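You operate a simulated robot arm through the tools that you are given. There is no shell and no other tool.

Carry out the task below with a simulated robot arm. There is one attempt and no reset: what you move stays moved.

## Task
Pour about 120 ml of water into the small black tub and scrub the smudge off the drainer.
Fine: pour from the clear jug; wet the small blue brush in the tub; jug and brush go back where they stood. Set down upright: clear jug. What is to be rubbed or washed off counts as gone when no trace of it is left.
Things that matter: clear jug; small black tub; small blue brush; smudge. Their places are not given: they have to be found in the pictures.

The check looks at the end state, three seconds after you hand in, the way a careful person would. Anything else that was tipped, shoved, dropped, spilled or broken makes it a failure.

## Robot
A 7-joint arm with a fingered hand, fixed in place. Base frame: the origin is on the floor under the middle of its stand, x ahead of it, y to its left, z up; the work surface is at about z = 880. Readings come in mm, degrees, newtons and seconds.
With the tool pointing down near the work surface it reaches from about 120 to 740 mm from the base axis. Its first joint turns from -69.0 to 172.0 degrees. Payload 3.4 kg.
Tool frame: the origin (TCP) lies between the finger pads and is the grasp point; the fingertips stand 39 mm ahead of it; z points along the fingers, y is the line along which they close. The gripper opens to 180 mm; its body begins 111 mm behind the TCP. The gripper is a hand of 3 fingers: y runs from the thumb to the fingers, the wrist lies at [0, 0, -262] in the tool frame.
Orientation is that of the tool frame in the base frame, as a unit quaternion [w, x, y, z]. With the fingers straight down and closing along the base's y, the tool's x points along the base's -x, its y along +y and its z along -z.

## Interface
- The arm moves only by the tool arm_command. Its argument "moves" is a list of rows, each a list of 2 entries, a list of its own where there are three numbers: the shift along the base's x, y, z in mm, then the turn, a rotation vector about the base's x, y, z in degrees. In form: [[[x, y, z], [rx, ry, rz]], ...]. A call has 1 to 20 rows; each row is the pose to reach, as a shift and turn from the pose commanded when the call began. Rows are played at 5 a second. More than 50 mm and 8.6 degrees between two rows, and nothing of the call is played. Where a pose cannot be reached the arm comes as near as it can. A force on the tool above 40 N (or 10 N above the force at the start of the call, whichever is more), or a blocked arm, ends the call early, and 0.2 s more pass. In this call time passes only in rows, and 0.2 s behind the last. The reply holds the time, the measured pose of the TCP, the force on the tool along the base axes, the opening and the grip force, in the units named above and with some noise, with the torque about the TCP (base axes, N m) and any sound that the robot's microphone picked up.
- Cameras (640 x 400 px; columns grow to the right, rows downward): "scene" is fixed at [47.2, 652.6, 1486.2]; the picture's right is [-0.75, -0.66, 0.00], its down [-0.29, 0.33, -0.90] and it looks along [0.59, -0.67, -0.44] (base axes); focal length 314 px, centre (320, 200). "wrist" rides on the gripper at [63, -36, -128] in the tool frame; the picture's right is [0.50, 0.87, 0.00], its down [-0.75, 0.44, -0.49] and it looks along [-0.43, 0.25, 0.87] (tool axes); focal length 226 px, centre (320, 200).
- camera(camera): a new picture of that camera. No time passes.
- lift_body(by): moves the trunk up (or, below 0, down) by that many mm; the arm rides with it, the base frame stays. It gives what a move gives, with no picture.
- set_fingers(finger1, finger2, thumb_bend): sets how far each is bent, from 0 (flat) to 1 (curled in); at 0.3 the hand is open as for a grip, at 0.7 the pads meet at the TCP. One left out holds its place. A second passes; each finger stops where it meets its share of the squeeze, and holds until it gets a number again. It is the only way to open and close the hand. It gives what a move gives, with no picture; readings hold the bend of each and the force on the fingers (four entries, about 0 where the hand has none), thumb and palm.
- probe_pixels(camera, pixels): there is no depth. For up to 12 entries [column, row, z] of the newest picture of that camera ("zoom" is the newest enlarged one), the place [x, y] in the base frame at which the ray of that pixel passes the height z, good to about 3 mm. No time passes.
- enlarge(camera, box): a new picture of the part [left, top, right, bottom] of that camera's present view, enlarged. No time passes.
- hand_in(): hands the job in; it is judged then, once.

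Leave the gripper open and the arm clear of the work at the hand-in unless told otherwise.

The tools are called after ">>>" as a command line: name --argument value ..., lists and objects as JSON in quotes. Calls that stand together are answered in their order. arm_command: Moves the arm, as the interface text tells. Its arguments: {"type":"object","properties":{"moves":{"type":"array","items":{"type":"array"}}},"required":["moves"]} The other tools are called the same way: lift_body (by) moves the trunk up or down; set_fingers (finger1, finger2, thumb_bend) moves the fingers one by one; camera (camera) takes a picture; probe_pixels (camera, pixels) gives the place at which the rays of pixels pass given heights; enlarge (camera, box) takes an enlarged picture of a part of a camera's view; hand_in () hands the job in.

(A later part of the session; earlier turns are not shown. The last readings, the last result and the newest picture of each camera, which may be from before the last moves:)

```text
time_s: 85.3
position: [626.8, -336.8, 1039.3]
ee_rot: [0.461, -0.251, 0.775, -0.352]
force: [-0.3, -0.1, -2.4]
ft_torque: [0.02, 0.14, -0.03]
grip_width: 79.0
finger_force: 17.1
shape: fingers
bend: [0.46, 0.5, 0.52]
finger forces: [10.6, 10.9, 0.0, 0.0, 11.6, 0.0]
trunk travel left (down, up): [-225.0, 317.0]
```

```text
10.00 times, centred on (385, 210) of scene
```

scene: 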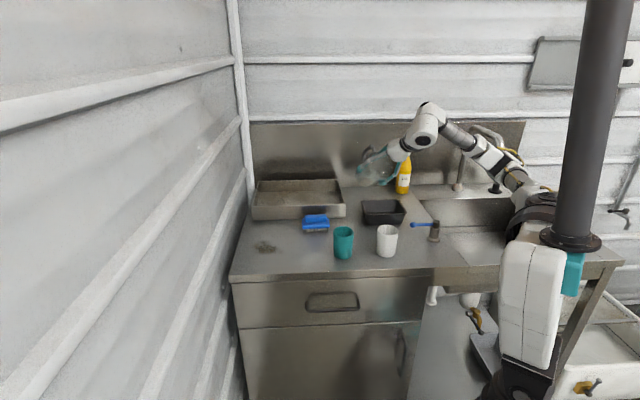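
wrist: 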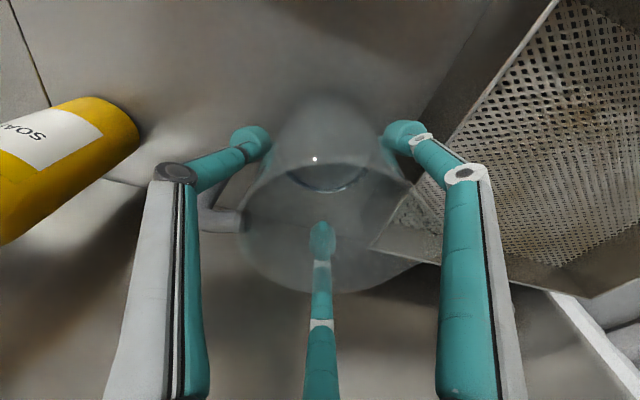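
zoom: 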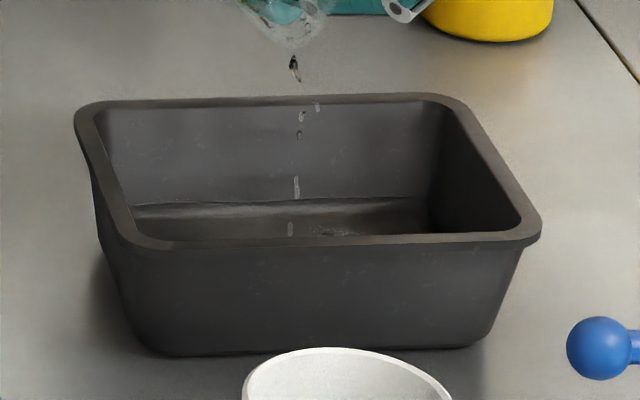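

Eight readings average −2.6 N, so roughly 120–140 ml out by weight, and with the level estimate about 120–125 ml. I stop here: tilt the jug back up over the tub, and shake gently so clinging drops fall into the tub.

>>> arm_command --moves '[[[3.8, -2.3, 3], [3, 5.196, 0]], [[7.1, -4.2, 12.5], [6, 10.392, 0]], [[9.9, -5.9, 26.5], [9, 15.588, 0]], [[12.3, -7.3, 37], [12, 20.785, 0]], [[14, -8.3, 41.5], [15, 25.981, 0]], [[14.9, -8.8, 44.5], [18, 31.177, 0]], [[15.3, -9, 45.5], [21, 36.373, 0]], [[15.1, -8.9, 45.5], [24, 41.569, 0]], [[14.3, -8.4, 45.5], [27, 46.765, 0]], [[12.7, -7.5, 45.5], [30, 51.962, 0]], [[10.9, -6.5, 45.5], [32.5, 56.292, 0]], [[9.7, -5.8, 45.5], [34, 58.89, 0]], [[8.9, -5.3, 45.5], [35, 60.622, 0]], [[8.9, -5.3, 45.5], [35, 60.622, 0]]]'

>>> arm_command --moves '[[[0, 0, 5], [0, 0, 0]], [[0, 0, -3], [0, 0, 0]], [[0, 0, 5], [0, 0, 0]], [[0, 0, -3], [0, 0, 0]], [[0, 0, 5], [0, 0, 0]], [[0, 0, -3], [0, 0, 0]], [[0, 0, 5], [0, 0, 0]], [[0, 0, 0], [0, 0, 0]], [[0, 0, 0], [0, 0, 0]], [[0, 0, 0], [0, 0, 0]], [[0, 0, 0], [0, 0, 0]], [[0, 0, 0], [0, 0, 0]]]'

>>> enlarge --camera "scene" --box '[345, 140, 415, 200]'

>>> enlarge --camera "scene" --box '[355, 190, 415, 230]'

```text
time_s: 88.3
position: [635.9, -342.4, 1085.0]
ee_rot: [0.065, -0.25, 0.964, 0.059]
force: [0.7, 0.6, -2.4]
ft_torque: [-0.01, -0.02, 0.01]
grip_width: 78.6
finger_force: 16.7
shape: fingers
bend: [0.46, 0.5, 0.52]
finger forces: [9.7, 10.8, 0.0, 0.0, 12.4, 0.1]
trunk travel left (down, up): [-225.0, 317.0]
```

```text
time_s: 91.0
position: [634.7, -341.4, 1085.1]
ee_rot: [0.064, -0.25, 0.964, 0.06]
force: [-0.1, 0.2, -2.7]
ft_torque: [-0.01, 0.05, 0.02]
grip_width: 78.3
finger_force: 16.7
shape: fingers
bend: [0.46, 0.5, 0.52]
finger forces: [9.8, 10.9, 0.0, 0.0, 12.3, 0.0]
trunk travel left (down, up): [-225.0, 317.0]
```

```text
6.67 times, centred on (380, 170) of scene
```

zoom: 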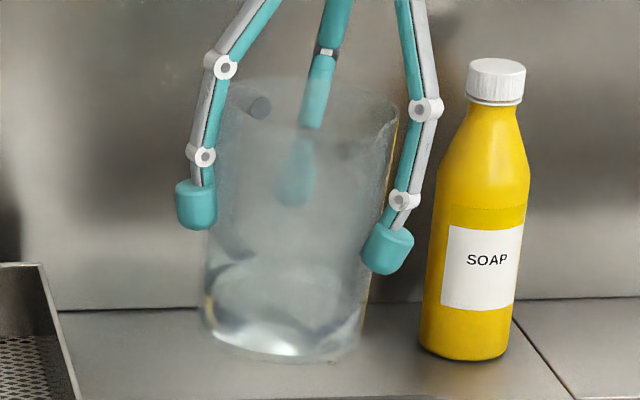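

```text
10.00 times, centred on (385, 210) of scene
```

zoom: 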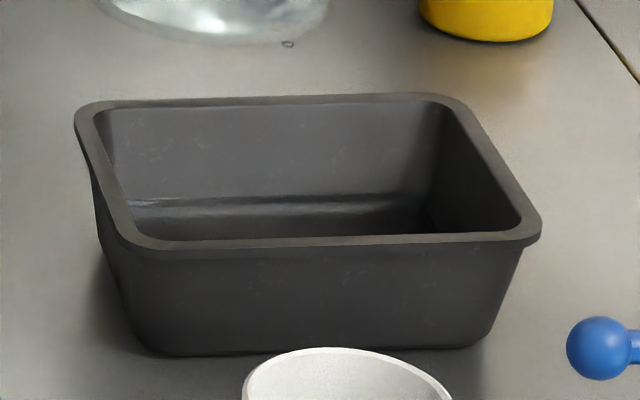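

Jug upright, one droplet still clings to its base. The tub level rose clearly (line from 207 to about 199). I go back to the jug's place.

>>> arm_command --moves '[[[3, -1, 0], [0, 0, -2]], [[8, -4, -0.8], [0, 0, -6]], [[14, -6, -1.2], [0, 0, -10.5]], [[20, -9, -1.6], [0, 0, -15]], [[26, -12, -2], [0, 0, -20]], [[32, -14.5, -2.5], [0, 0, -25]], [[38, -17, -3], [0, 0, -30]], [[44, -20, -3.5], [0, 0, -35]], [[50, -22.5, -4], [0, 0, -40]], [[56, -25, -4.5], [0, 0, -45]], [[62, -28, -5], [0, 0, -50]], [[68, -30.5, -5.5], [0, 0, -55]], [[74, -33, -6], [0, 0, -60]], [[80, -36, -6.5], [0, 0, -65]], [[86, -39, -7], [0, 0, -70]], [[92, -41.5, -7.5], [0, 0, -74.5]], [[98, -44, -8], [0, 0, -79]], [[102, -46, -8.5], [0, 0, -82]], [[105.5, -47.5, -8.5], [0, 0, -84.5]], [[105.5, -47.5, -8.5], [0, 0, -85]]]'

>>> arm_command --moves '[[[-0.5, -0.5, -8], [0, 0, 0]], [[-1, -1, -16], [0, 0, 0]], [[-1.5, -1.5, -24], [0, 0, 0]], [[-2, -2, -32], [0, 0, 0]], [[-2.5, -2.5, -40], [0, 0, 0]], [[-3, -3, -48], [0, 0, 0]], [[-3, -3, -56], [0, 0, 0]], [[-3, -3, -64], [0, 0, 0]], [[-3, -3, -70], [0, 0, 0]], [[-3, -3, -76], [0, 0, 0]], [[-3, -3, -81], [0, 0, 0]], [[-3, -3, -85], [0, 0, 0]], [[-3, -3, -87], [0, 0, 0]], [[-3, -3, -87], [0, 0, 0]], [[-3, -3, -87], [0, 0, 0]]]'

>>> enlarge --camera "scene" --box '[340, 180, 380, 206]'

>>> enlarge --camera "scene" --box '[335, 155, 415, 205]'

```text
time_s: 95.2
position: [740.9, -390.5, 1077.6]
ee_rot: [0.087, 0.468, 0.879, -0.001]
force: [0.4, 0.2, -2.7]
ft_torque: [0.02, 0.02, -0.01]
grip_width: 78.4
finger_force: 16.3
shape: fingers
bend: [0.46, 0.5, 0.52]
finger forces: [9.7, 10.9, 0.1, 0.0, 12.1, 0.0]
trunk travel left (down, up): [-225.0, 317.0]
```

```text
time_s: 98.3
position: [739.6, -392.6, 990.0]
ee_rot: [0.088, 0.468, 0.879, 0.0]
force: [-0.5, 0.2, 0.2]
ft_torque: [0.05, 0.03, 0.07]
grip_width: 77.8
finger_force: 16.0
shape: fingers
bend: [0.46, 0.5, 0.52]
finger forces: [9.4, 11.2, 0.0, 0.0, 11.9, 0.1]
trunk travel left (down, up): [-225.0, 317.0]
```

```text
15.38 times, centred on (360, 193) of scene
```

zoom: 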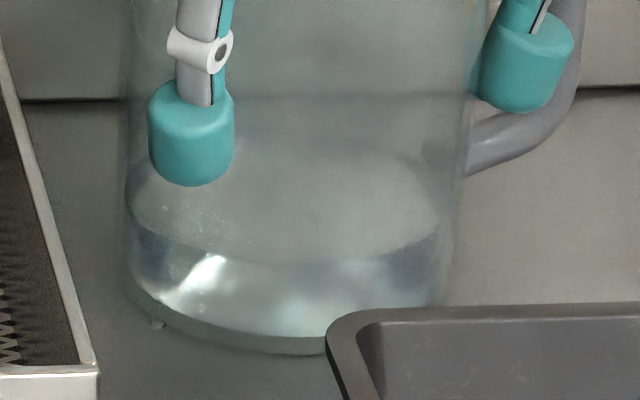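

```text
8.00 times, centred on (375, 180) of scene
```

zoom: 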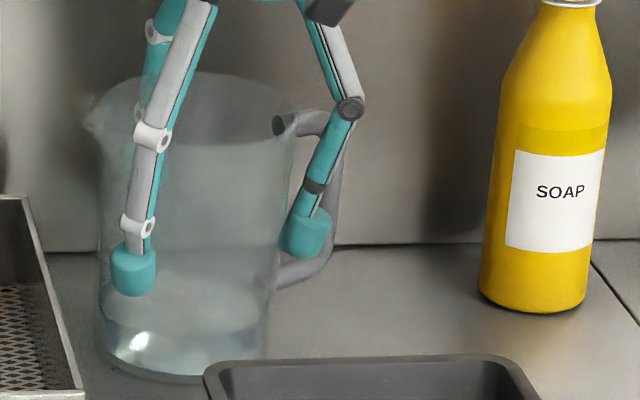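

Force z went to about 0: the jug stands on the bench. Its level dropped by about 16.7 mm in total, i.e. about 120 ml. The jug is in its old place within about 1–2 mm. I open the fingers gently to 0.42, then check.

>>> set_fingers --finger1 0.43 --finger2 0.46 --thumb_bend 0.47

>>> enlarge --camera "scene" --box '[335, 155, 415, 205]'

```text
time_s: 99.3
position: [739.1, -392.5, 990.7]
ee_rot: [0.087, 0.468, 0.879, 0.0]
force: [0.8, -0.9, 0.2]
ft_torque: [0.03, 0.03, 0.0]
grip_width: 92.5
finger_force: 1.0
shape: fingers
bend: [0.43, 0.46, 0.47]
finger forces: [0.0, 0.8, 0.1, 0.1, 0.1, 0.1]
trunk travel left (down, up): [-225.0, 317.0]
```

```text
8.00 times, centred on (375, 180) of scene
```

zoom: 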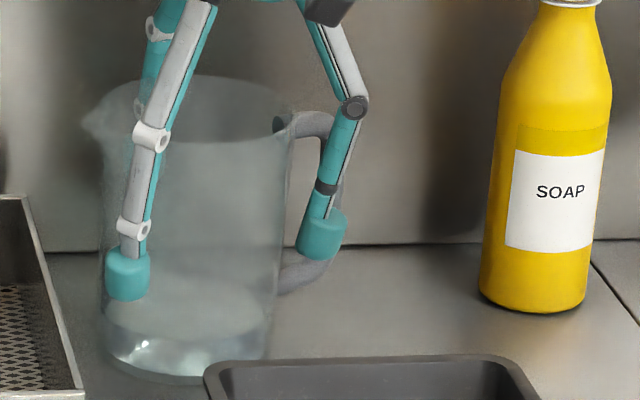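

The jug stands free, only a few mm off its old place. I open the fingers fully to 0.3.

>>> set_fingers --finger1 0.3 --finger2 0.3 --thumb_bend 0.3

>>> enlarge --camera "scene" --box '[335, 155, 415, 205]'

>>> camera --camera "wrist"

```text
time_s: 100.3
position: [738.5, -391.9, 990.0]
ee_rot: [0.088, 0.469, 0.879, 0.0]
force: [-0.4, 0.1, -0.2]
ft_torque: [-0.02, -0.03, 0.0]
grip_width: 151.2
finger_force: 0.0
shape: fingers
bend: [0.3, 0.3, 0.3]
finger forces: [0.1, 0.1, 0.1, 0.0, 0.0, 0.1]
trunk travel left (down, up): [-225.0, 317.0]
```

```text
8.00 times, centred on (375, 180) of scene
```

zoom: 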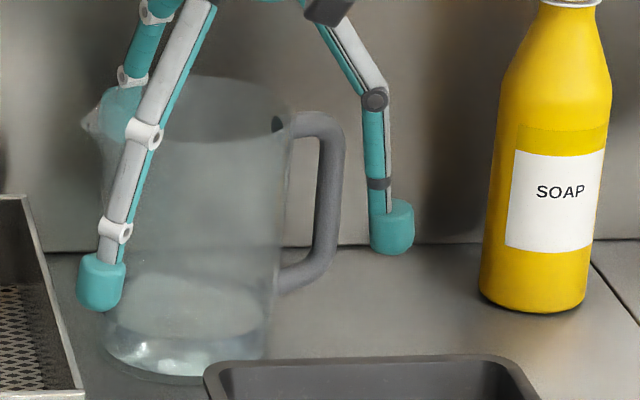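

```text
taken
```

wrist: 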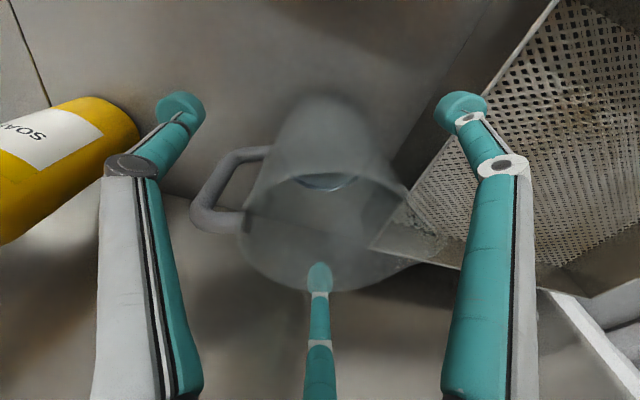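

All fingers are clear of the jug. I rise straight up 110 mm.

>>> arm_command --moves '[[[0, 0, 10], [0, 0, 0]], [[0, 0, 22], [0, 0, 0]], [[0, 0, 36], [0, 0, 0]], [[0, 0, 50], [0, 0, 0]], [[0, 0, 65], [0, 0, 0]], [[0, 0, 80], [0, 0, 0]], [[0, 0, 95], [0, 0, 0]], [[0, 0, 110], [0, 0, 0]]]'

>>> enlarge --camera "scene" --box '[335, 155, 415, 205]'

>>> camera --camera "scene"

```text
time_s: 102.2
position: [738.8, -392.6, 1100.4]
ee_rot: [0.088, 0.467, 0.88, 0.0]
force: [-0.7, 0.7, -0.1]
ft_torque: [-0.01, 0.01, -0.01]
grip_width: 151.5
finger_force: 0.1
shape: fingers
bend: [0.3, 0.3, 0.3]
finger forces: [0.0, 0.0, 0.0, 0.0, 0.0, 0.0]
trunk travel left (down, up): [-225.0, 317.0]
```

```text
8.00 times, centred on (375, 180) of scene
```

zoom: 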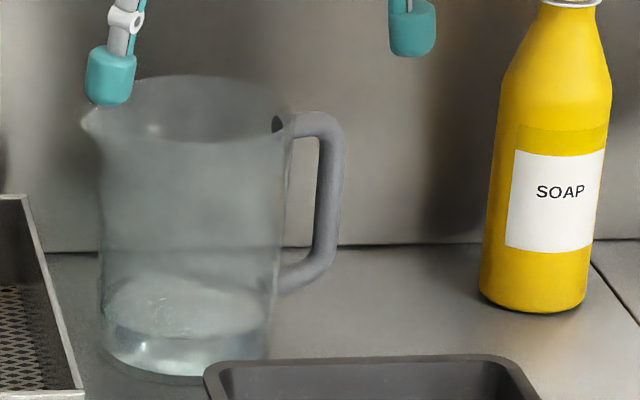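

```text
taken
```

scene: 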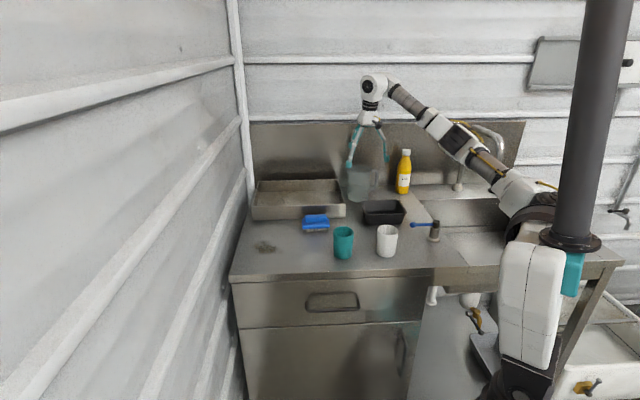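

The jug stands upright about 6 mm from where it was, with about 120 ml gone from it. Next the brush. I move inward and undo the 10° tilt.

>>> arm_command --moves '[[[-20, 11, 0], [0, 0, 0]], [[-45, 24, 0], [0, 0, 0]], [[-75, 40, 0], [0, 0, 0]], [[-100, 55, 0], [1.5, 2.87, 0]], [[-110, 70, 0], [3, 5.74, 0]], [[-115, 85, 0], [4.63, 8.86, 0]]]'

>>> camera --camera "wrist"

```text
time_s: 103.5
position: [623.6, -306.9, 1099.5]
ee_rot: [0.001, 0.468, 0.883, -0.001]
force: [0.3, -0.5, 0.7]
ft_torque: [-0.03, -0.01, 0.02]
grip_width: 151.8
finger_force: 0.0
shape: fingers
bend: [0.3, 0.3, 0.3]
finger forces: [0.0, 0.0, 0.0, 0.0, 0.1, 0.0]
trunk travel left (down, up): [-225.0, 317.0]
```

```text
taken
```

wrist: 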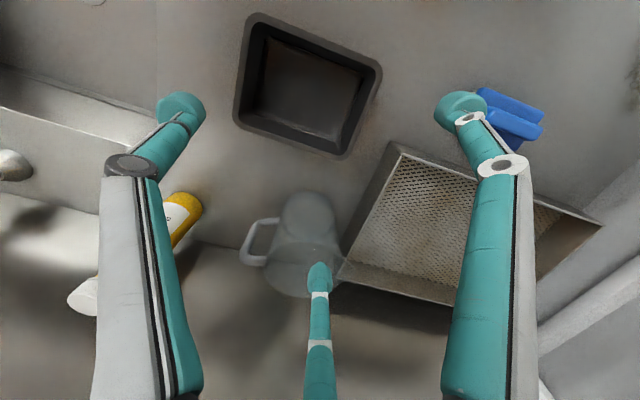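

Tilt undone; TCP (624,−307,1100). Now I move over the brush at about (719,−79), turning +99° so the thumb/finger closing line lies across the brush's short axis.

>>> arm_command --moves '[[[4, 10, 0], [0, 0, 5]], [[9, 21, 0], [0, 0, 10]], [[14, 33, 0], [0, 0, 15]], [[19, 45, 0], [0, 0, 20]], [[24, 57, 0], [0, 0, 25]], [[29, 69, 0], [0, 0, 30]], [[34, 81, 0], [0, 0, 35]], [[39, 93, 0], [0, 0, 40]], [[44, 105, 0], [0, 0, 45]], [[49, 117, 0], [0, 0, 50]], [[54, 129, 0], [0, 0, 55]], [[59, 141, 0], [0, 0, 60]], [[64, 153, 0], [0, 0, 65]], [[69, 165, 0], [0, 0, 70]], [[74, 177, 0], [0, 0, 75]], [[79, 189, 0], [0, 0, 80]], [[84, 201, 0], [0, 0, 85]], [[88, 212, 0], [0, 0, 90]], [[92, 221, 0], [0, 0, 95]], [[95, 228, 0], [0, 0, 99]]]'

>>> camera --camera "wrist"

>>> enlarge --camera "scene" --box '[240, 150, 400, 250]'

```text
time_s: 107.8
position: [718.2, -78.7, 1099.7]
ee_rot: [0.002, -0.367, 0.93, -0.001]
force: [1.0, 0.1, -0.4]
ft_torque: [-0.02, -0.01, -0.01]
grip_width: 151.8
finger_force: 0.0
shape: fingers
bend: [0.3, 0.3, 0.3]
finger forces: [0.0, 0.0, 0.1, 0.1, 0.0, 0.0]
trunk travel left (down, up): [-225.0, 317.0]
```

```text
taken
```

wrist: 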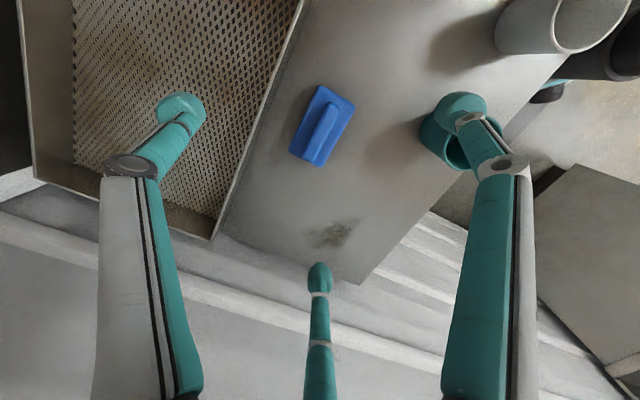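

```text
4.00 times, centred on (320, 200) of scene
```

zoom: 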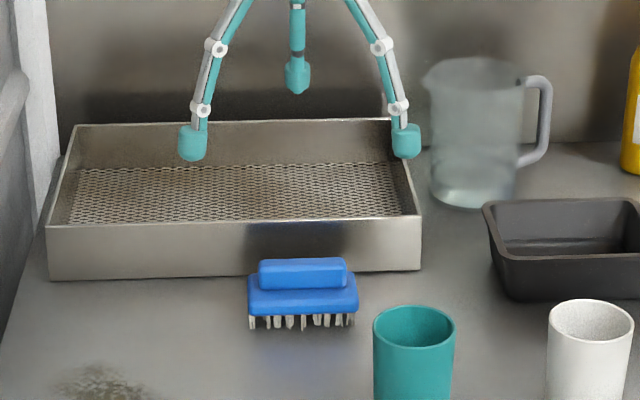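

The brush is centred near wrist (322,128). I enlarge to measure its handle and body, and the teal cup.

>>> enlarge --camera "wrist" --box '[260, 65, 400, 185]'

```text
3.33 times, centred on (330, 125) of wrist
```

zoom: 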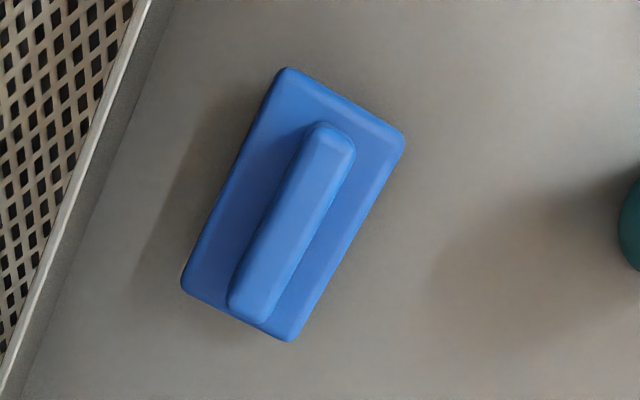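

I see the block corners and the handle (about 18 mm wide, 80 mm long). Converting to positions at block top z≈915 and handle top z≈938.

>>> probe_pixels --camera "zoom" --pixels '[[287, 68, 915], [405, 140, 915], [288, 341, 915], [181, 282, 915], [321, 130, 938], [351, 148, 938], [235, 303, 938], [262, 318, 938], [287, 68, 905], [288, 341, 905]]'

>>> probe_pixels --camera "wrist" --pixels '[[320, 235, 880], [350, 222, 880], [340, 240, 880], [337, 228, 880], [460, 150, 980]]'

>>> enlarge --camera "scene" --box '[295, 205, 340, 240]'

```text
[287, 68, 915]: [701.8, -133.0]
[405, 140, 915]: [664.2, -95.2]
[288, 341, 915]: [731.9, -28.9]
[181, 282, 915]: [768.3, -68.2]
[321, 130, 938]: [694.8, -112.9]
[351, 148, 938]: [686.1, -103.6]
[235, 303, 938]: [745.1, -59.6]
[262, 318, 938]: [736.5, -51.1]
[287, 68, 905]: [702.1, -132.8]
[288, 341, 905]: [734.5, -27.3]
```

```text
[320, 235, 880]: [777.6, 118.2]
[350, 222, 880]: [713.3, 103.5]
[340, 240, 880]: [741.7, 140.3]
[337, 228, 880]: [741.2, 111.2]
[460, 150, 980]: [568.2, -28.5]
```

```text
11.43 times, centred on (318, 222) of scene
```

zoom: 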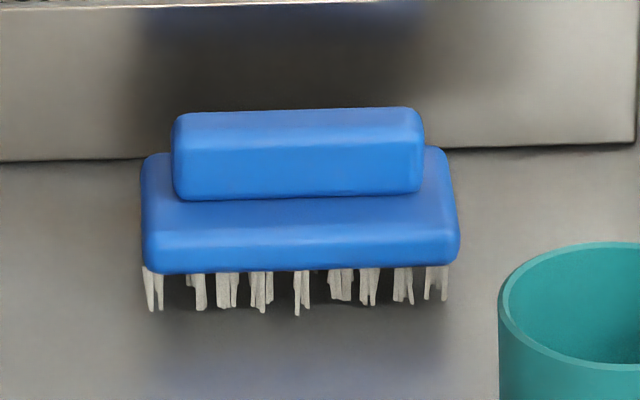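

The brush centre is (716,−81.5), long axis at 45°; block top about z 910, handle 18 mm wide with top about z 932. I pre-bend the fingers to 0.5 (so the thumb clears the tray), and correct position by (−2.3,−2.6) and yaw +2°.

>>> set_fingers --finger1 0.5 --finger2 0.5 --thumb_bend 0.5

>>> arm_command --moves '[[[-1, -1, -15], [0, 0, 1]], [[-2.3, -2.6, -30], [0, 0, 2]], [[-2.3, -2.6, -45], [0, 0, 2]], [[-2.3, -2.6, -60], [0, 0, 2]], [[-2.3, -2.6, -75], [0, 0, 2]], [[-2.3, -2.6, -90], [0, 0, 2]], [[-2.3, -2.6, -90], [0, 0, 2]]]'

>>> camera --camera "wrist"

>>> enlarge --camera "scene" --box '[270, 140, 370, 240]'

```text
time_s: 108.8
position: [717.8, -80.0, 1100.3]
ee_rot: [0.0, -0.366, 0.931, 0.001]
force: [0.2, 0.2, 0.5]
ft_torque: [-0.02, 0.01, -0.01]
grip_width: 73.4
finger_force: 0.1
shape: fingers
bend: [0.5, 0.5, 0.5]
finger forces: [0.0, 0.0, 0.1, 0.0, 0.1, 0.0]
trunk travel left (down, up): [-225.0, 317.0]
```

```text
time_s: 110.3
position: [716.3, -82.8, 1010.3]
ee_rot: [0.001, -0.383, 0.924, 0.0]
force: [0.1, -0.1, -0.3]
ft_torque: [-0.01, 0.01, 0.01]
grip_width: 73.5
finger_force: 0.0
shape: fingers
bend: [0.5, 0.5, 0.5]
finger forces: [0.0, 0.0, 0.1, 0.0, 0.1, 0.0]
trunk travel left (down, up): [-225.0, 317.0]
```

```text
taken
```

wrist: 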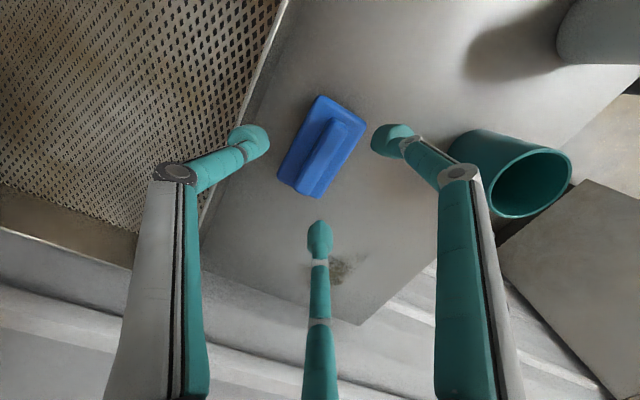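

```text
4.00 times, centred on (320, 190) of scene
```

zoom: 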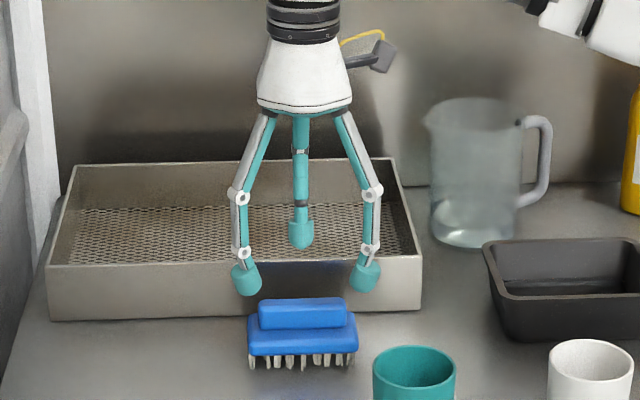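

Aligned over the brush. I descend 55 mm further to z ≈ 955 so the fingertips come just above the block top beside the handle.

>>> arm_command --moves '[[[0, 0.5, -12], [0, 0, 0]], [[0, 1, -24], [0, 0, 0]], [[0, 1, -36], [0, 0, 0]], [[0, 1, -46], [0, 0, 0]], [[0, 1, -52], [0, 0, 0]], [[0, 1, -55], [0, 0, 0]], [[0, 1, -55], [0, 0, 0]]]'

>>> camera --camera "wrist"

>>> enlarge --camera "scene" --box '[285, 170, 355, 240]'

```text
time_s: 112.0
position: [713.6, -81.6, 959.8]
ee_rot: [0.002, -0.383, 0.924, 0.0]
force: [0.3, 0.0, 14.8]
ft_torque: [-0.05, 0.49, 0.01]
grip_width: 72.7
finger_force: 8.1
shape: fingers
bend: [0.52, 0.5, 0.5]
finger forces: [11.6, 3.8, 0.1, 0.1, 0.0, 0.0]
trunk travel left (down, up): [-225.0, 317.0]
```

```text
taken
```

wrist: 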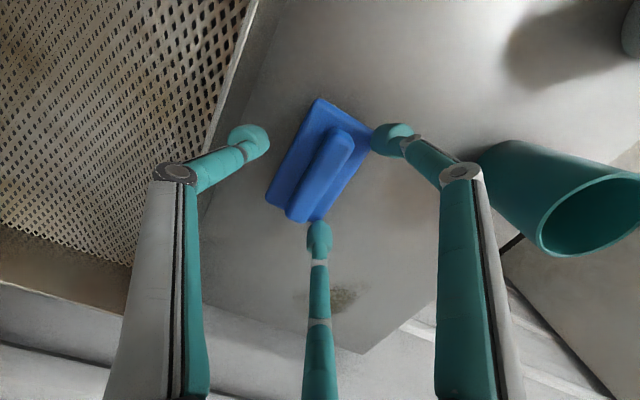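

```text
5.71 times, centred on (320, 205) of scene
```

zoom: 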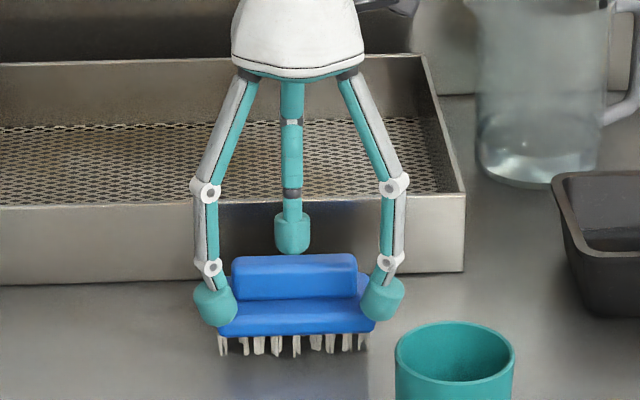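

The fingertips touched the block's front corners (14.8 N at z≈960), so the tips reach about 45 mm below the TCP. I raise by 8 mm right away.

>>> arm_command --moves '[[[0, 0, 4], [0, 0, 0]], [[0, 0, 8], [0, 0, 0]]]'

>>> set_fingers --finger1 0.5 --finger2 0.5 --thumb_bend 0.5

>>> camera --camera "wrist"

>>> enlarge --camera "scene" --box '[285, 170, 355, 240]'

```text
time_s: 112.5
position: [715.9, -80.7, 961.7]
ee_rot: [0.001, -0.382, 0.924, 0.0]
force: [-0.6, 0.2, 0.3]
ft_torque: [-0.03, -0.02, 0.0]
grip_width: 72.8
finger_force: 0.0
shape: fingers
bend: [0.5, 0.5, 0.5]
finger forces: [0.1, 0.1, 0.0, 0.0, 0.0, 0.0]
trunk travel left (down, up): [-225.0, 317.0]
```

```text
time_s: 113.5
position: [716.4, -80.7, 963.0]
ee_rot: [0.001, -0.383, 0.924, 0.0]
force: [-1.2, 0.2, -0.3]
ft_torque: [-0.02, -0.01, -0.01]
grip_width: 73.2
finger_force: 0.0
shape: fingers
bend: [0.5, 0.5, 0.5]
finger forces: [0.0, 0.0, 0.1, 0.1, 0.0, 0.0]
trunk travel left (down, up): [-225.0, 317.0]
```

```text
taken
```

wrist: 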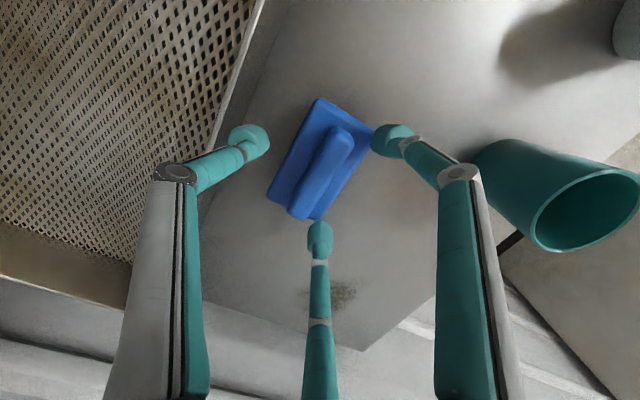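

```text
5.71 times, centred on (320, 205) of scene
```

zoom: 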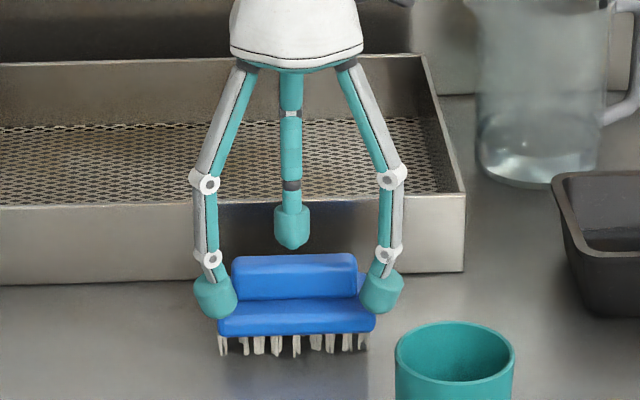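

Clear of the brush now (z ≈ 962.5), with the hand centred on the handle. I bring the thumb to 0.63 and the fingers to 0.6 first.

>>> set_fingers --finger1 0.58 --finger2 0.58 --thumb_bend 0.62

>>> camera --camera "wrist"

>>> enlarge --camera "scene" --box '[285, 170, 355, 240]'

```text
time_s: 114.5
position: [715.7, -80.8, 964.4]
ee_rot: [0.001, -0.383, 0.924, -0.001]
force: [0.1, 0.9, 0.5]
ft_torque: [0.02, -0.01, 0.0]
grip_width: 36.3
finger_force: 0.1
shape: fingers
bend: [0.57, 0.57, 0.62]
finger forces: [0.0, 0.0, 0.0, 0.0, 0.0, 0.0]
trunk travel left (down, up): [-225.0, 317.0]
```

```text
taken
```

wrist: 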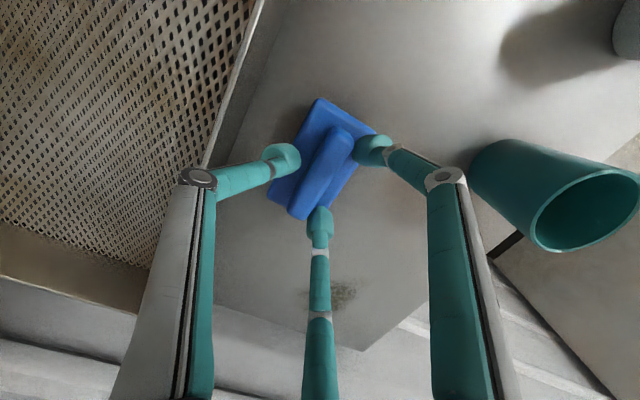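

```text
5.71 times, centred on (320, 205) of scene
```

zoom: 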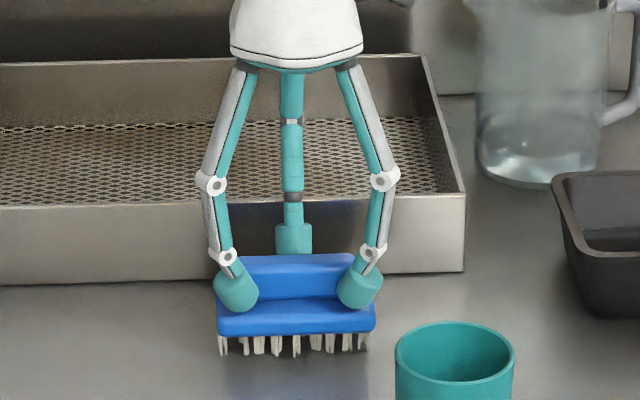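

Everything moves toward the handle evenly. I continue: fingers to 0.62, thumb to 0.66.

>>> set_fingers --finger1 0.61 --finger2 0.61 --thumb_bend 0.65

>>> camera --camera "wrist"

```text
time_s: 115.5
position: [714.3, -81.3, 963.8]
ee_rot: [0.001, -0.383, 0.924, 0.0]
force: [-0.7, 0.0, -0.1]
ft_torque: [-0.02, -0.01, -0.02]
grip_width: 24.2
finger_force: 0.6
shape: fingers
bend: [0.6, 0.6, 0.65]
finger forces: [0.2, 0.4, 0.1, 0.0, 0.5, 0.0]
trunk travel left (down, up): [-225.0, 317.0]
```

```text
taken
```

wrist: 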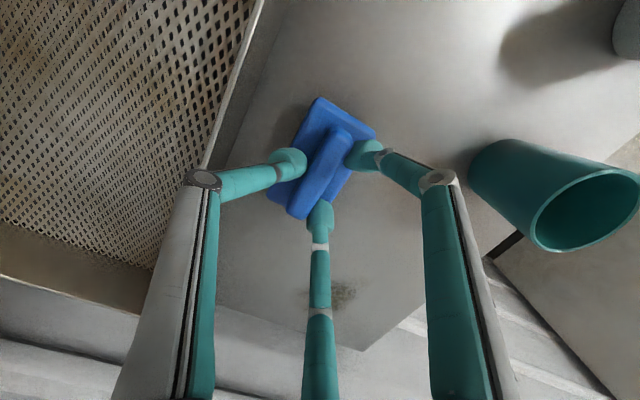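

All three touch lightly now (0.2, 0.4, 0.5 N). I squeeze firmly with all to 0.78.

>>> set_fingers --finger1 0.75 --finger2 0.75 --thumb_bend 0.78

>>> camera --camera "wrist"

>>> enlarge --camera "scene" --box '[285, 170, 355, 240]'

```text
time_s: 116.5
position: [716.1, -80.8, 964.2]
ee_rot: [0.001, -0.383, 0.924, 0.0]
force: [-0.3, -0.5, -1.0]
ft_torque: [-0.01, -0.02, -0.04]
grip_width: 14.3
finger_force: 19.7
shape: fingers
bend: [0.69, 0.69, 0.7]
finger forces: [9.8, 9.8, 0.0, 0.0, 19.5, 0.0]
trunk travel left (down, up): [-225.0, 317.0]
```

```text
taken
```

wrist: 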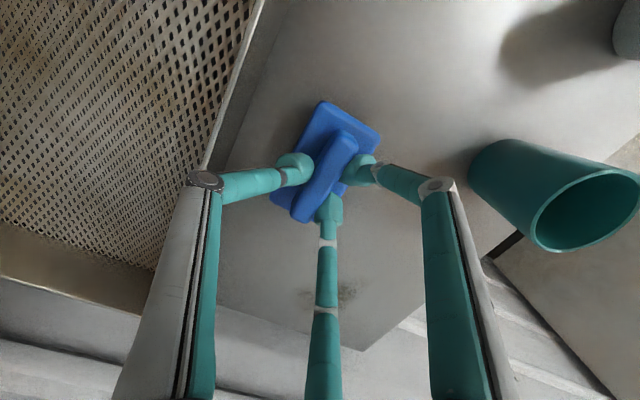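

```text
5.71 times, centred on (320, 205) of scene
```

zoom: 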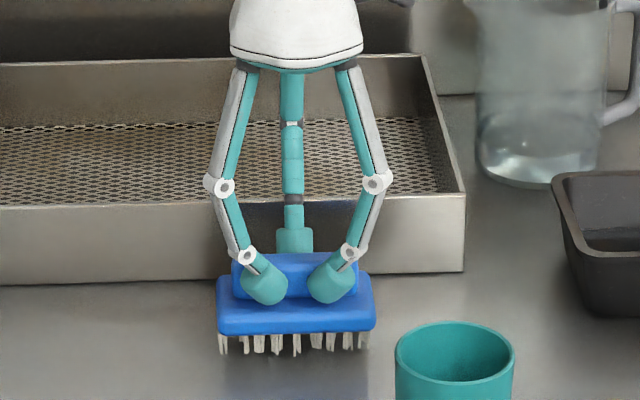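

Firm jaw grip: 9.8 + 9.8 N against 19.5 N on the thumb. I lift 15 mm and check.

>>> arm_command --moves '[[[0, 0, 3], [0, 0, 0]], [[0, 0, 7], [0, 0, 0]], [[0, 0, 11], [0, 0, 0]], [[0, 0, 15], [0, 0, 0]], [[0, 0, 15], [0, 0, 0]]]'

>>> enlarge --camera "scene" --box '[285, 170, 355, 240]'

```text
time_s: 117.8
position: [715.7, -81.2, 979.6]
ee_rot: [0.0, -0.383, 0.924, 0.0]
force: [0.1, 0.9, -1.0]
ft_torque: [0.01, -0.04, 0.03]
grip_width: 14.4
finger_force: 19.4
shape: fingers
bend: [0.69, 0.69, 0.7]
finger forces: [9.9, 9.8, 0.1, 0.0, 19.6, 0.0]
trunk travel left (down, up): [-225.0, 317.0]
```

```text
5.71 times, centred on (320, 205) of scene
```

zoom: 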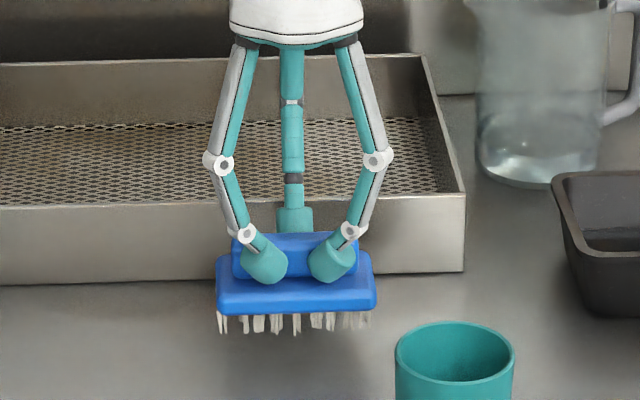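

The brush hangs level. Bristle bottoms are 83.5 mm below the TCP. I lift to z ≈ 1080 and move over the tub centre (570.5,−305).

>>> arm_command --moves '[[[0, 0, 20], [0, 0, 0]], [[0, 0, 45], [0, 0, 0]], [[0, 0, 70], [0, 0, 0]], [[-5, -8, 90], [0, 0, 0]], [[-17, -26, 100], [0, 0, 0]], [[-29, -45, 100], [0, 0, 0]], [[-42, -64, 100], [0, 0, 0]], [[-55, -84, 100], [0, 0, 0]], [[-68, -104, 100], [0, 0, 0]], [[-81, -124, 100], [0, 0, 0]], [[-94, -144, 100], [0, 0, 0]], [[-107, -164, 100], [0, 0, 0]], [[-119, -183, 100], [0, 0, 0]], [[-130, -200, 100], [0, 0, 0]], [[-139, -214, 100], [0, 0, 0]], [[-145, -224, 100], [0, 0, 0]]]'

>>> camera --camera "wrist"

>>> enlarge --camera "scene" --box '[340, 140, 430, 230]'

```text
time_s: 121.2
position: [570.4, -306.1, 1077.3]
ee_rot: [0.002, -0.383, 0.924, 0.0]
force: [-0.3, -0.2, -0.8]
ft_torque: [0.02, 0.01, 0.0]
grip_width: 14.2
finger_force: 20.2
shape: fingers
bend: [0.69, 0.69, 0.7]
finger forces: [9.9, 9.9, 0.0, 0.0, 19.5, 0.0]
trunk travel left (down, up): [-225.0, 317.0]
```

```text
taken
```

wrist: 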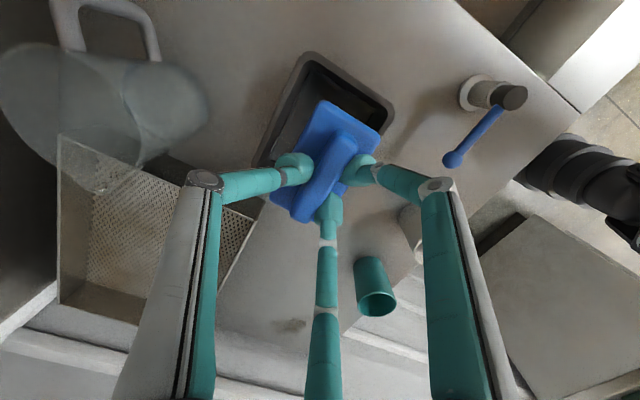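

```text
4.44 times, centred on (385, 185) of scene
```

zoom: 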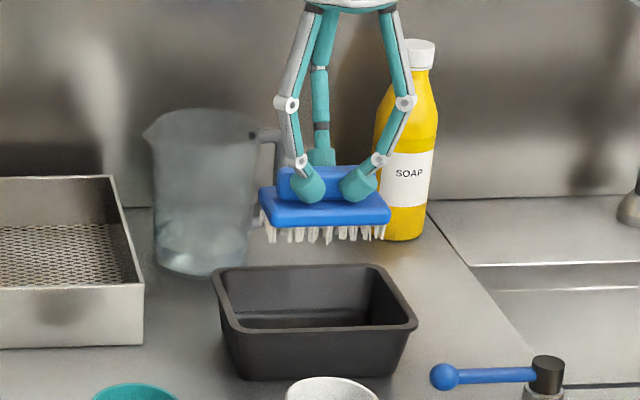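

The brush is above the tub. I check the tub's exact centre from its two opposite rim corners visible at wrist (394,108) and (253,164).

>>> enlarge --camera "wrist" --box '[235, 35, 415, 235]'

```text
2.00 times, centred on (325, 135) of wrist
```

zoom: 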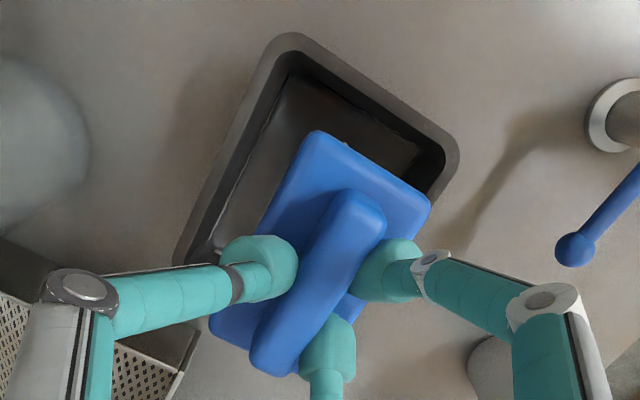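

>>> probe_pixels --camera "zoom" --pixels '[[281, 17, 932], [476, 150, 932], [166, 270, 932], [315, 40, 932], [455, 135, 932], [255, 75, 932], [175, 250, 932], [430, 205, 994], [318, 132, 994]]'

```text
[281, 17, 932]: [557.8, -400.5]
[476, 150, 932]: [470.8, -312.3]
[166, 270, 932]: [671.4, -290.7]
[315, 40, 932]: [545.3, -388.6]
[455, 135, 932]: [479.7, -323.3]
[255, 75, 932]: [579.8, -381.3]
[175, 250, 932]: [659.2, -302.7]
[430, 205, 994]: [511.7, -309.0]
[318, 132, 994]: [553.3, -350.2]
```

Tub centre ≈ (571,−303), aligned at 44°, matching the brush. I lower the brush into the tub: first 94 mm down (bristles at about z 900).

>>> arm_command --moves '[[[0.5, 1, -12], [0, 0, 0]], [[0.5, 2, -24], [0, 0, -0.5]], [[0.5, 2, -36], [0, 0, -1]], [[0.5, 2, -48], [0, 0, -1]], [[0.5, 2, -60], [0, 0, -1]], [[0.5, 2, -72], [0, 0, -1]], [[0.5, 2, -82], [0, 0, -1]], [[0.5, 2, -90], [0, 0, -1]], [[0.5, 2, -94], [0, 0, -1]]]'

>>> enlarge --camera "scene" --box '[345, 165, 425, 230]'

>>> camera --camera "wrist"

```text
time_s: 123.2
position: [571.7, -302.8, 984.2]
ee_rot: [0.001, -0.374, 0.927, 0.0]
force: [0.2, 0.6, -1.0]
ft_torque: [0.02, 0.04, 0.0]
grip_width: 14.1
finger_force: 19.3
shape: fingers
bend: [0.69, 0.69, 0.7]
finger forces: [9.8, 9.8, 0.1, 0.1, 19.6, 0.0]
trunk travel left (down, up): [-225.0, 317.0]
```

```text
6.15 times, centred on (385, 198) of scene
```

zoom: 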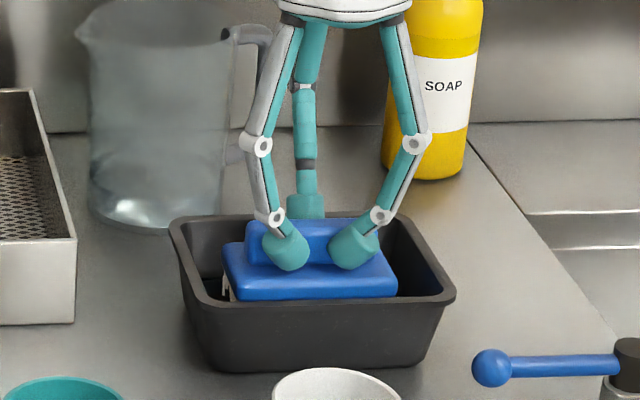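

```text
taken
```

wrist: 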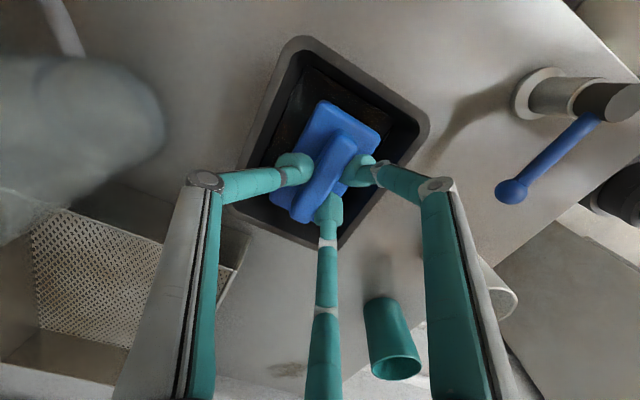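

The brush is well centred inside the tub. I go 10 mm deeper, then 4 mm, watching the force.

>>> arm_command --moves '[[[0, 0, -4], [0, 0, 0]], [[0, 0, -8], [0, 0, 0]], [[0, 0, -11], [0, 0, 0]], [[0, 0, -11], [0, 0, 0]]]'

>>> arm_command --moves '[[[0, 0, -2], [0, 0, 0]], [[0, 0, -4], [0, 0, 0]], [[0, 0, -4], [0, 0, 0]]]'

>>> enlarge --camera "scene" --box '[345, 165, 425, 230]'

```text
time_s: 124.2
position: [571.9, -303.5, 973.8]
ee_rot: [0.002, -0.374, 0.927, 0.0]
force: [0.5, 0.5, -0.4]
ft_torque: [0.01, 0.01, 0.01]
grip_width: 14.3
finger_force: 19.7
shape: fingers
bend: [0.69, 0.69, 0.7]
finger forces: [9.8, 9.7, 0.1, 0.1, 19.6, 0.1]
trunk travel left (down, up): [-225.0, 317.0]
```

```text
time_s: 125.0
position: [570.9, -304.4, 969.3]
ee_rot: [0.001, -0.374, 0.927, 0.001]
force: [0.3, 0.0, 0.1]
ft_torque: [0.03, 0.03, 0.0]
grip_width: 14.1
finger_force: 19.5
shape: fingers
bend: [0.69, 0.69, 0.7]
finger forces: [9.8, 9.8, 0.1, 0.0, 19.7, 0.1]
trunk travel left (down, up): [-225.0, 317.0]
```

```text
6.15 times, centred on (385, 198) of scene
```

zoom: 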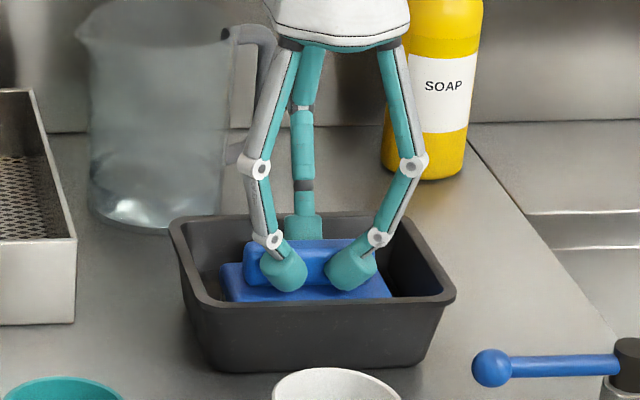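

The bristles are about 9 mm deep in the water, force near zero. I hold and make small slow movements (±4 mm) to wet them.

>>> arm_command --moves '[[[1, 1, 0], [0, 0, 0]], [[2, 2, 0], [0, 0, 0]], [[3, 3, 0], [0, 0, 0]], [[2, 2, -1], [0, 0, 0]], [[0, 0, -1], [0, 0, 0]], [[-2, -2, -1], [0, 0, 0]], [[-3, -3, -1], [0, 0, 0]], [[-2, -2, -1], [0, 0, 0]], [[0, 0, -1], [0, 0, 0]], [[0, 0, 0], [0, 0, 0]], [[0, 0, 0], [0, 0, 0]], [[0, 0, 0], [0, 0, 0]], [[0, 0, 0], [0, 0, 0]], [[0, 0, 0], [0, 0, 0]], [[0, 0, 0], [0, 0, 0]]]'

>>> enlarge --camera "wrist" --box '[220, 30, 440, 260]'

```text
time_s: 128.2
position: [571.1, -302.4, 968.9]
ee_rot: [0.001, -0.374, 0.927, 0.0]
force: [-0.2, -0.4, -0.3]
ft_torque: [0.01, -0.02, -0.03]
grip_width: 13.9
finger_force: 19.6
shape: fingers
bend: [0.7, 0.7, 0.7]
finger forces: [9.8, 9.8, 0.1, 0.0, 19.6, 0.0]
trunk travel left (down, up): [-225.0, 317.0]
```

```text
1.74 times, centred on (330, 145) of wrist
```

zoom: 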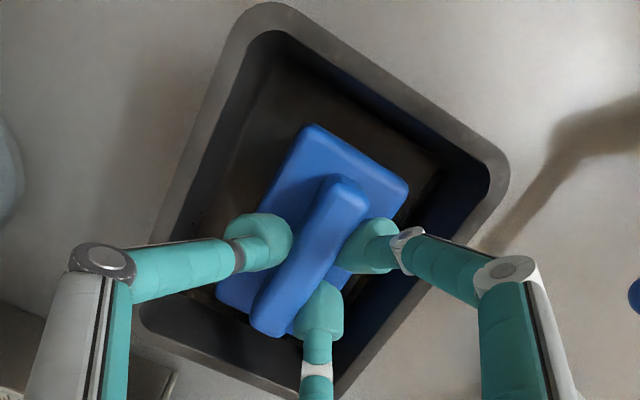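

The brush is wetted. I lift it slowly just out of the water, let it drip over the tub for 2 s, then lift fully.

>>> arm_command --moves '[[[0, 0, 4], [0, 0, 0]], [[0, 0, 8], [0, 0, 0]], [[0, 0, 12], [0, 0, 0]], [[0, 0, 16], [0, 0, 0]], [[0, 0, 20], [0, 0, 0]], [[0, 0, 20], [0, 0, 0]], [[0, 0, 23], [0, 0, 0]], [[0, 0, 19], [0, 0, 0]], [[0, 0, 23], [0, 0, 0]], [[0, 0, 19], [0, 0, 0]], [[0, 0, 22], [0, 0, 0]], [[0, 0, 22], [0, 0, 0]], [[0, 0, 22], [0, 0, 0]], [[0, 0, 22], [0, 0, 0]], [[0, 0, 22], [0, 0, 0]], [[0, 0, 22], [0, 0, 0]], [[0, 0, 22], [0, 0, 0]], [[0, 0, 22], [0, 0, 0]], [[0, 0, 22], [0, 0, 0]]]'

>>> arm_command --moves '[[[0, 0, 12], [0, 0, 0]], [[0, 0, 25], [0, 0, 0]], [[0, 0, 40], [0, 0, 0]], [[0, 0, 55], [0, 0, 0]], [[0, 0, 70], [0, 0, 0]], [[0, 0, 70], [0, 0, 0]], [[0, 0, 70], [0, 0, 0]]]'

>>> enlarge --camera "scene" --box '[345, 155, 425, 230]'

>>> enlarge --camera "wrist" --box '[220, 30, 440, 260]'

```text
time_s: 132.2
position: [571.7, -303.7, 991.7]
ee_rot: [0.001, -0.375, 0.927, 0.001]
force: [-0.5, -0.2, -1.0]
ft_torque: [0.01, -0.02, 0.0]
grip_width: 13.9
finger_force: 19.5
shape: fingers
bend: [0.7, 0.7, 0.7]
finger forces: [9.8, 9.7, 0.0, 0.0, 19.5, 0.0]
trunk travel left (down, up): [-225.0, 317.0]
```

```text
time_s: 133.8
position: [571.0, -302.7, 1060.4]
ee_rot: [0.001, -0.375, 0.927, 0.0]
force: [1.0, 0.6, -1.6]
ft_torque: [0.03, 0.0, 0.0]
grip_width: 13.9
finger_force: 19.7
shape: fingers
bend: [0.7, 0.7, 0.7]
finger forces: [9.7, 9.7, 0.1, 0.0, 19.5, 0.0]
trunk travel left (down, up): [-225.0, 317.0]
```

```text
5.33 times, centred on (385, 192) of scene
```

zoom: 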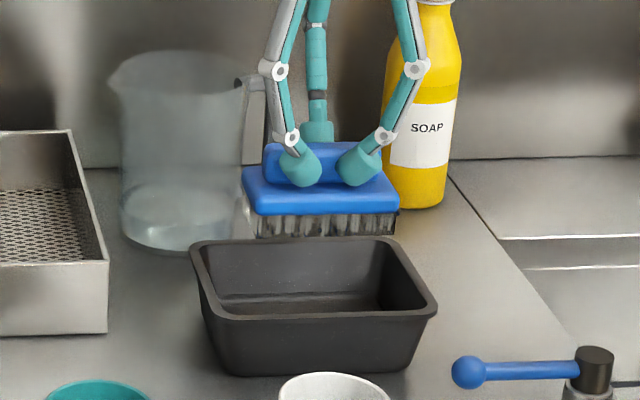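

```text
1.74 times, centred on (330, 145) of wrist
```

zoom: 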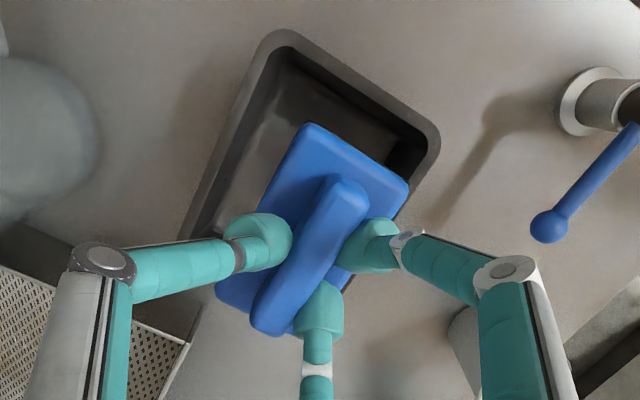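

The bristles look dark and wet, nothing drips. Before going over, I measure the smudge outline from the scene picture near (267,248).

>>> enlarge --camera "scene" --box '[235, 225, 300, 270]'

```text
8.89 times, centred on (268, 248) of scene
```

zoom: 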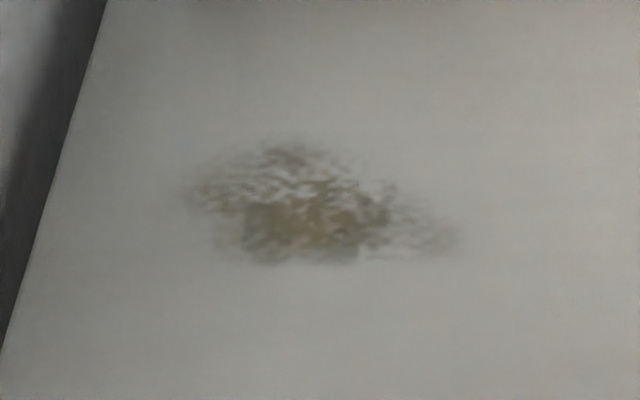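

I see the smudge spanning zoom (180,195) to (465,240) and (285,135) to (300,270). Converting these edge points at z = 880, plus the bench edge on the left.

>>> probe_pixels --camera "zoom" --pixels '[[180, 195, 880], [465, 240, 880], [285, 132, 880], [300, 268, 880], [315, 210, 880], [220, 250, 880], [380, 175, 880], [400, 262, 880], [200, 150, 880], [60, 160, 880], [20, 300, 880]]'

```text
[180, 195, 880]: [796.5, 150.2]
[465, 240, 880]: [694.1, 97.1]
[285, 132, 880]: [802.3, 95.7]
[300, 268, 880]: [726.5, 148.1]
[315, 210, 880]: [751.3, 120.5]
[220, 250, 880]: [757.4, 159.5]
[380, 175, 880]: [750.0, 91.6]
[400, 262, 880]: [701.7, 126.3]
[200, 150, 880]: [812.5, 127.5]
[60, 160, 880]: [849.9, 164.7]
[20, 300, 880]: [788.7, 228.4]
```

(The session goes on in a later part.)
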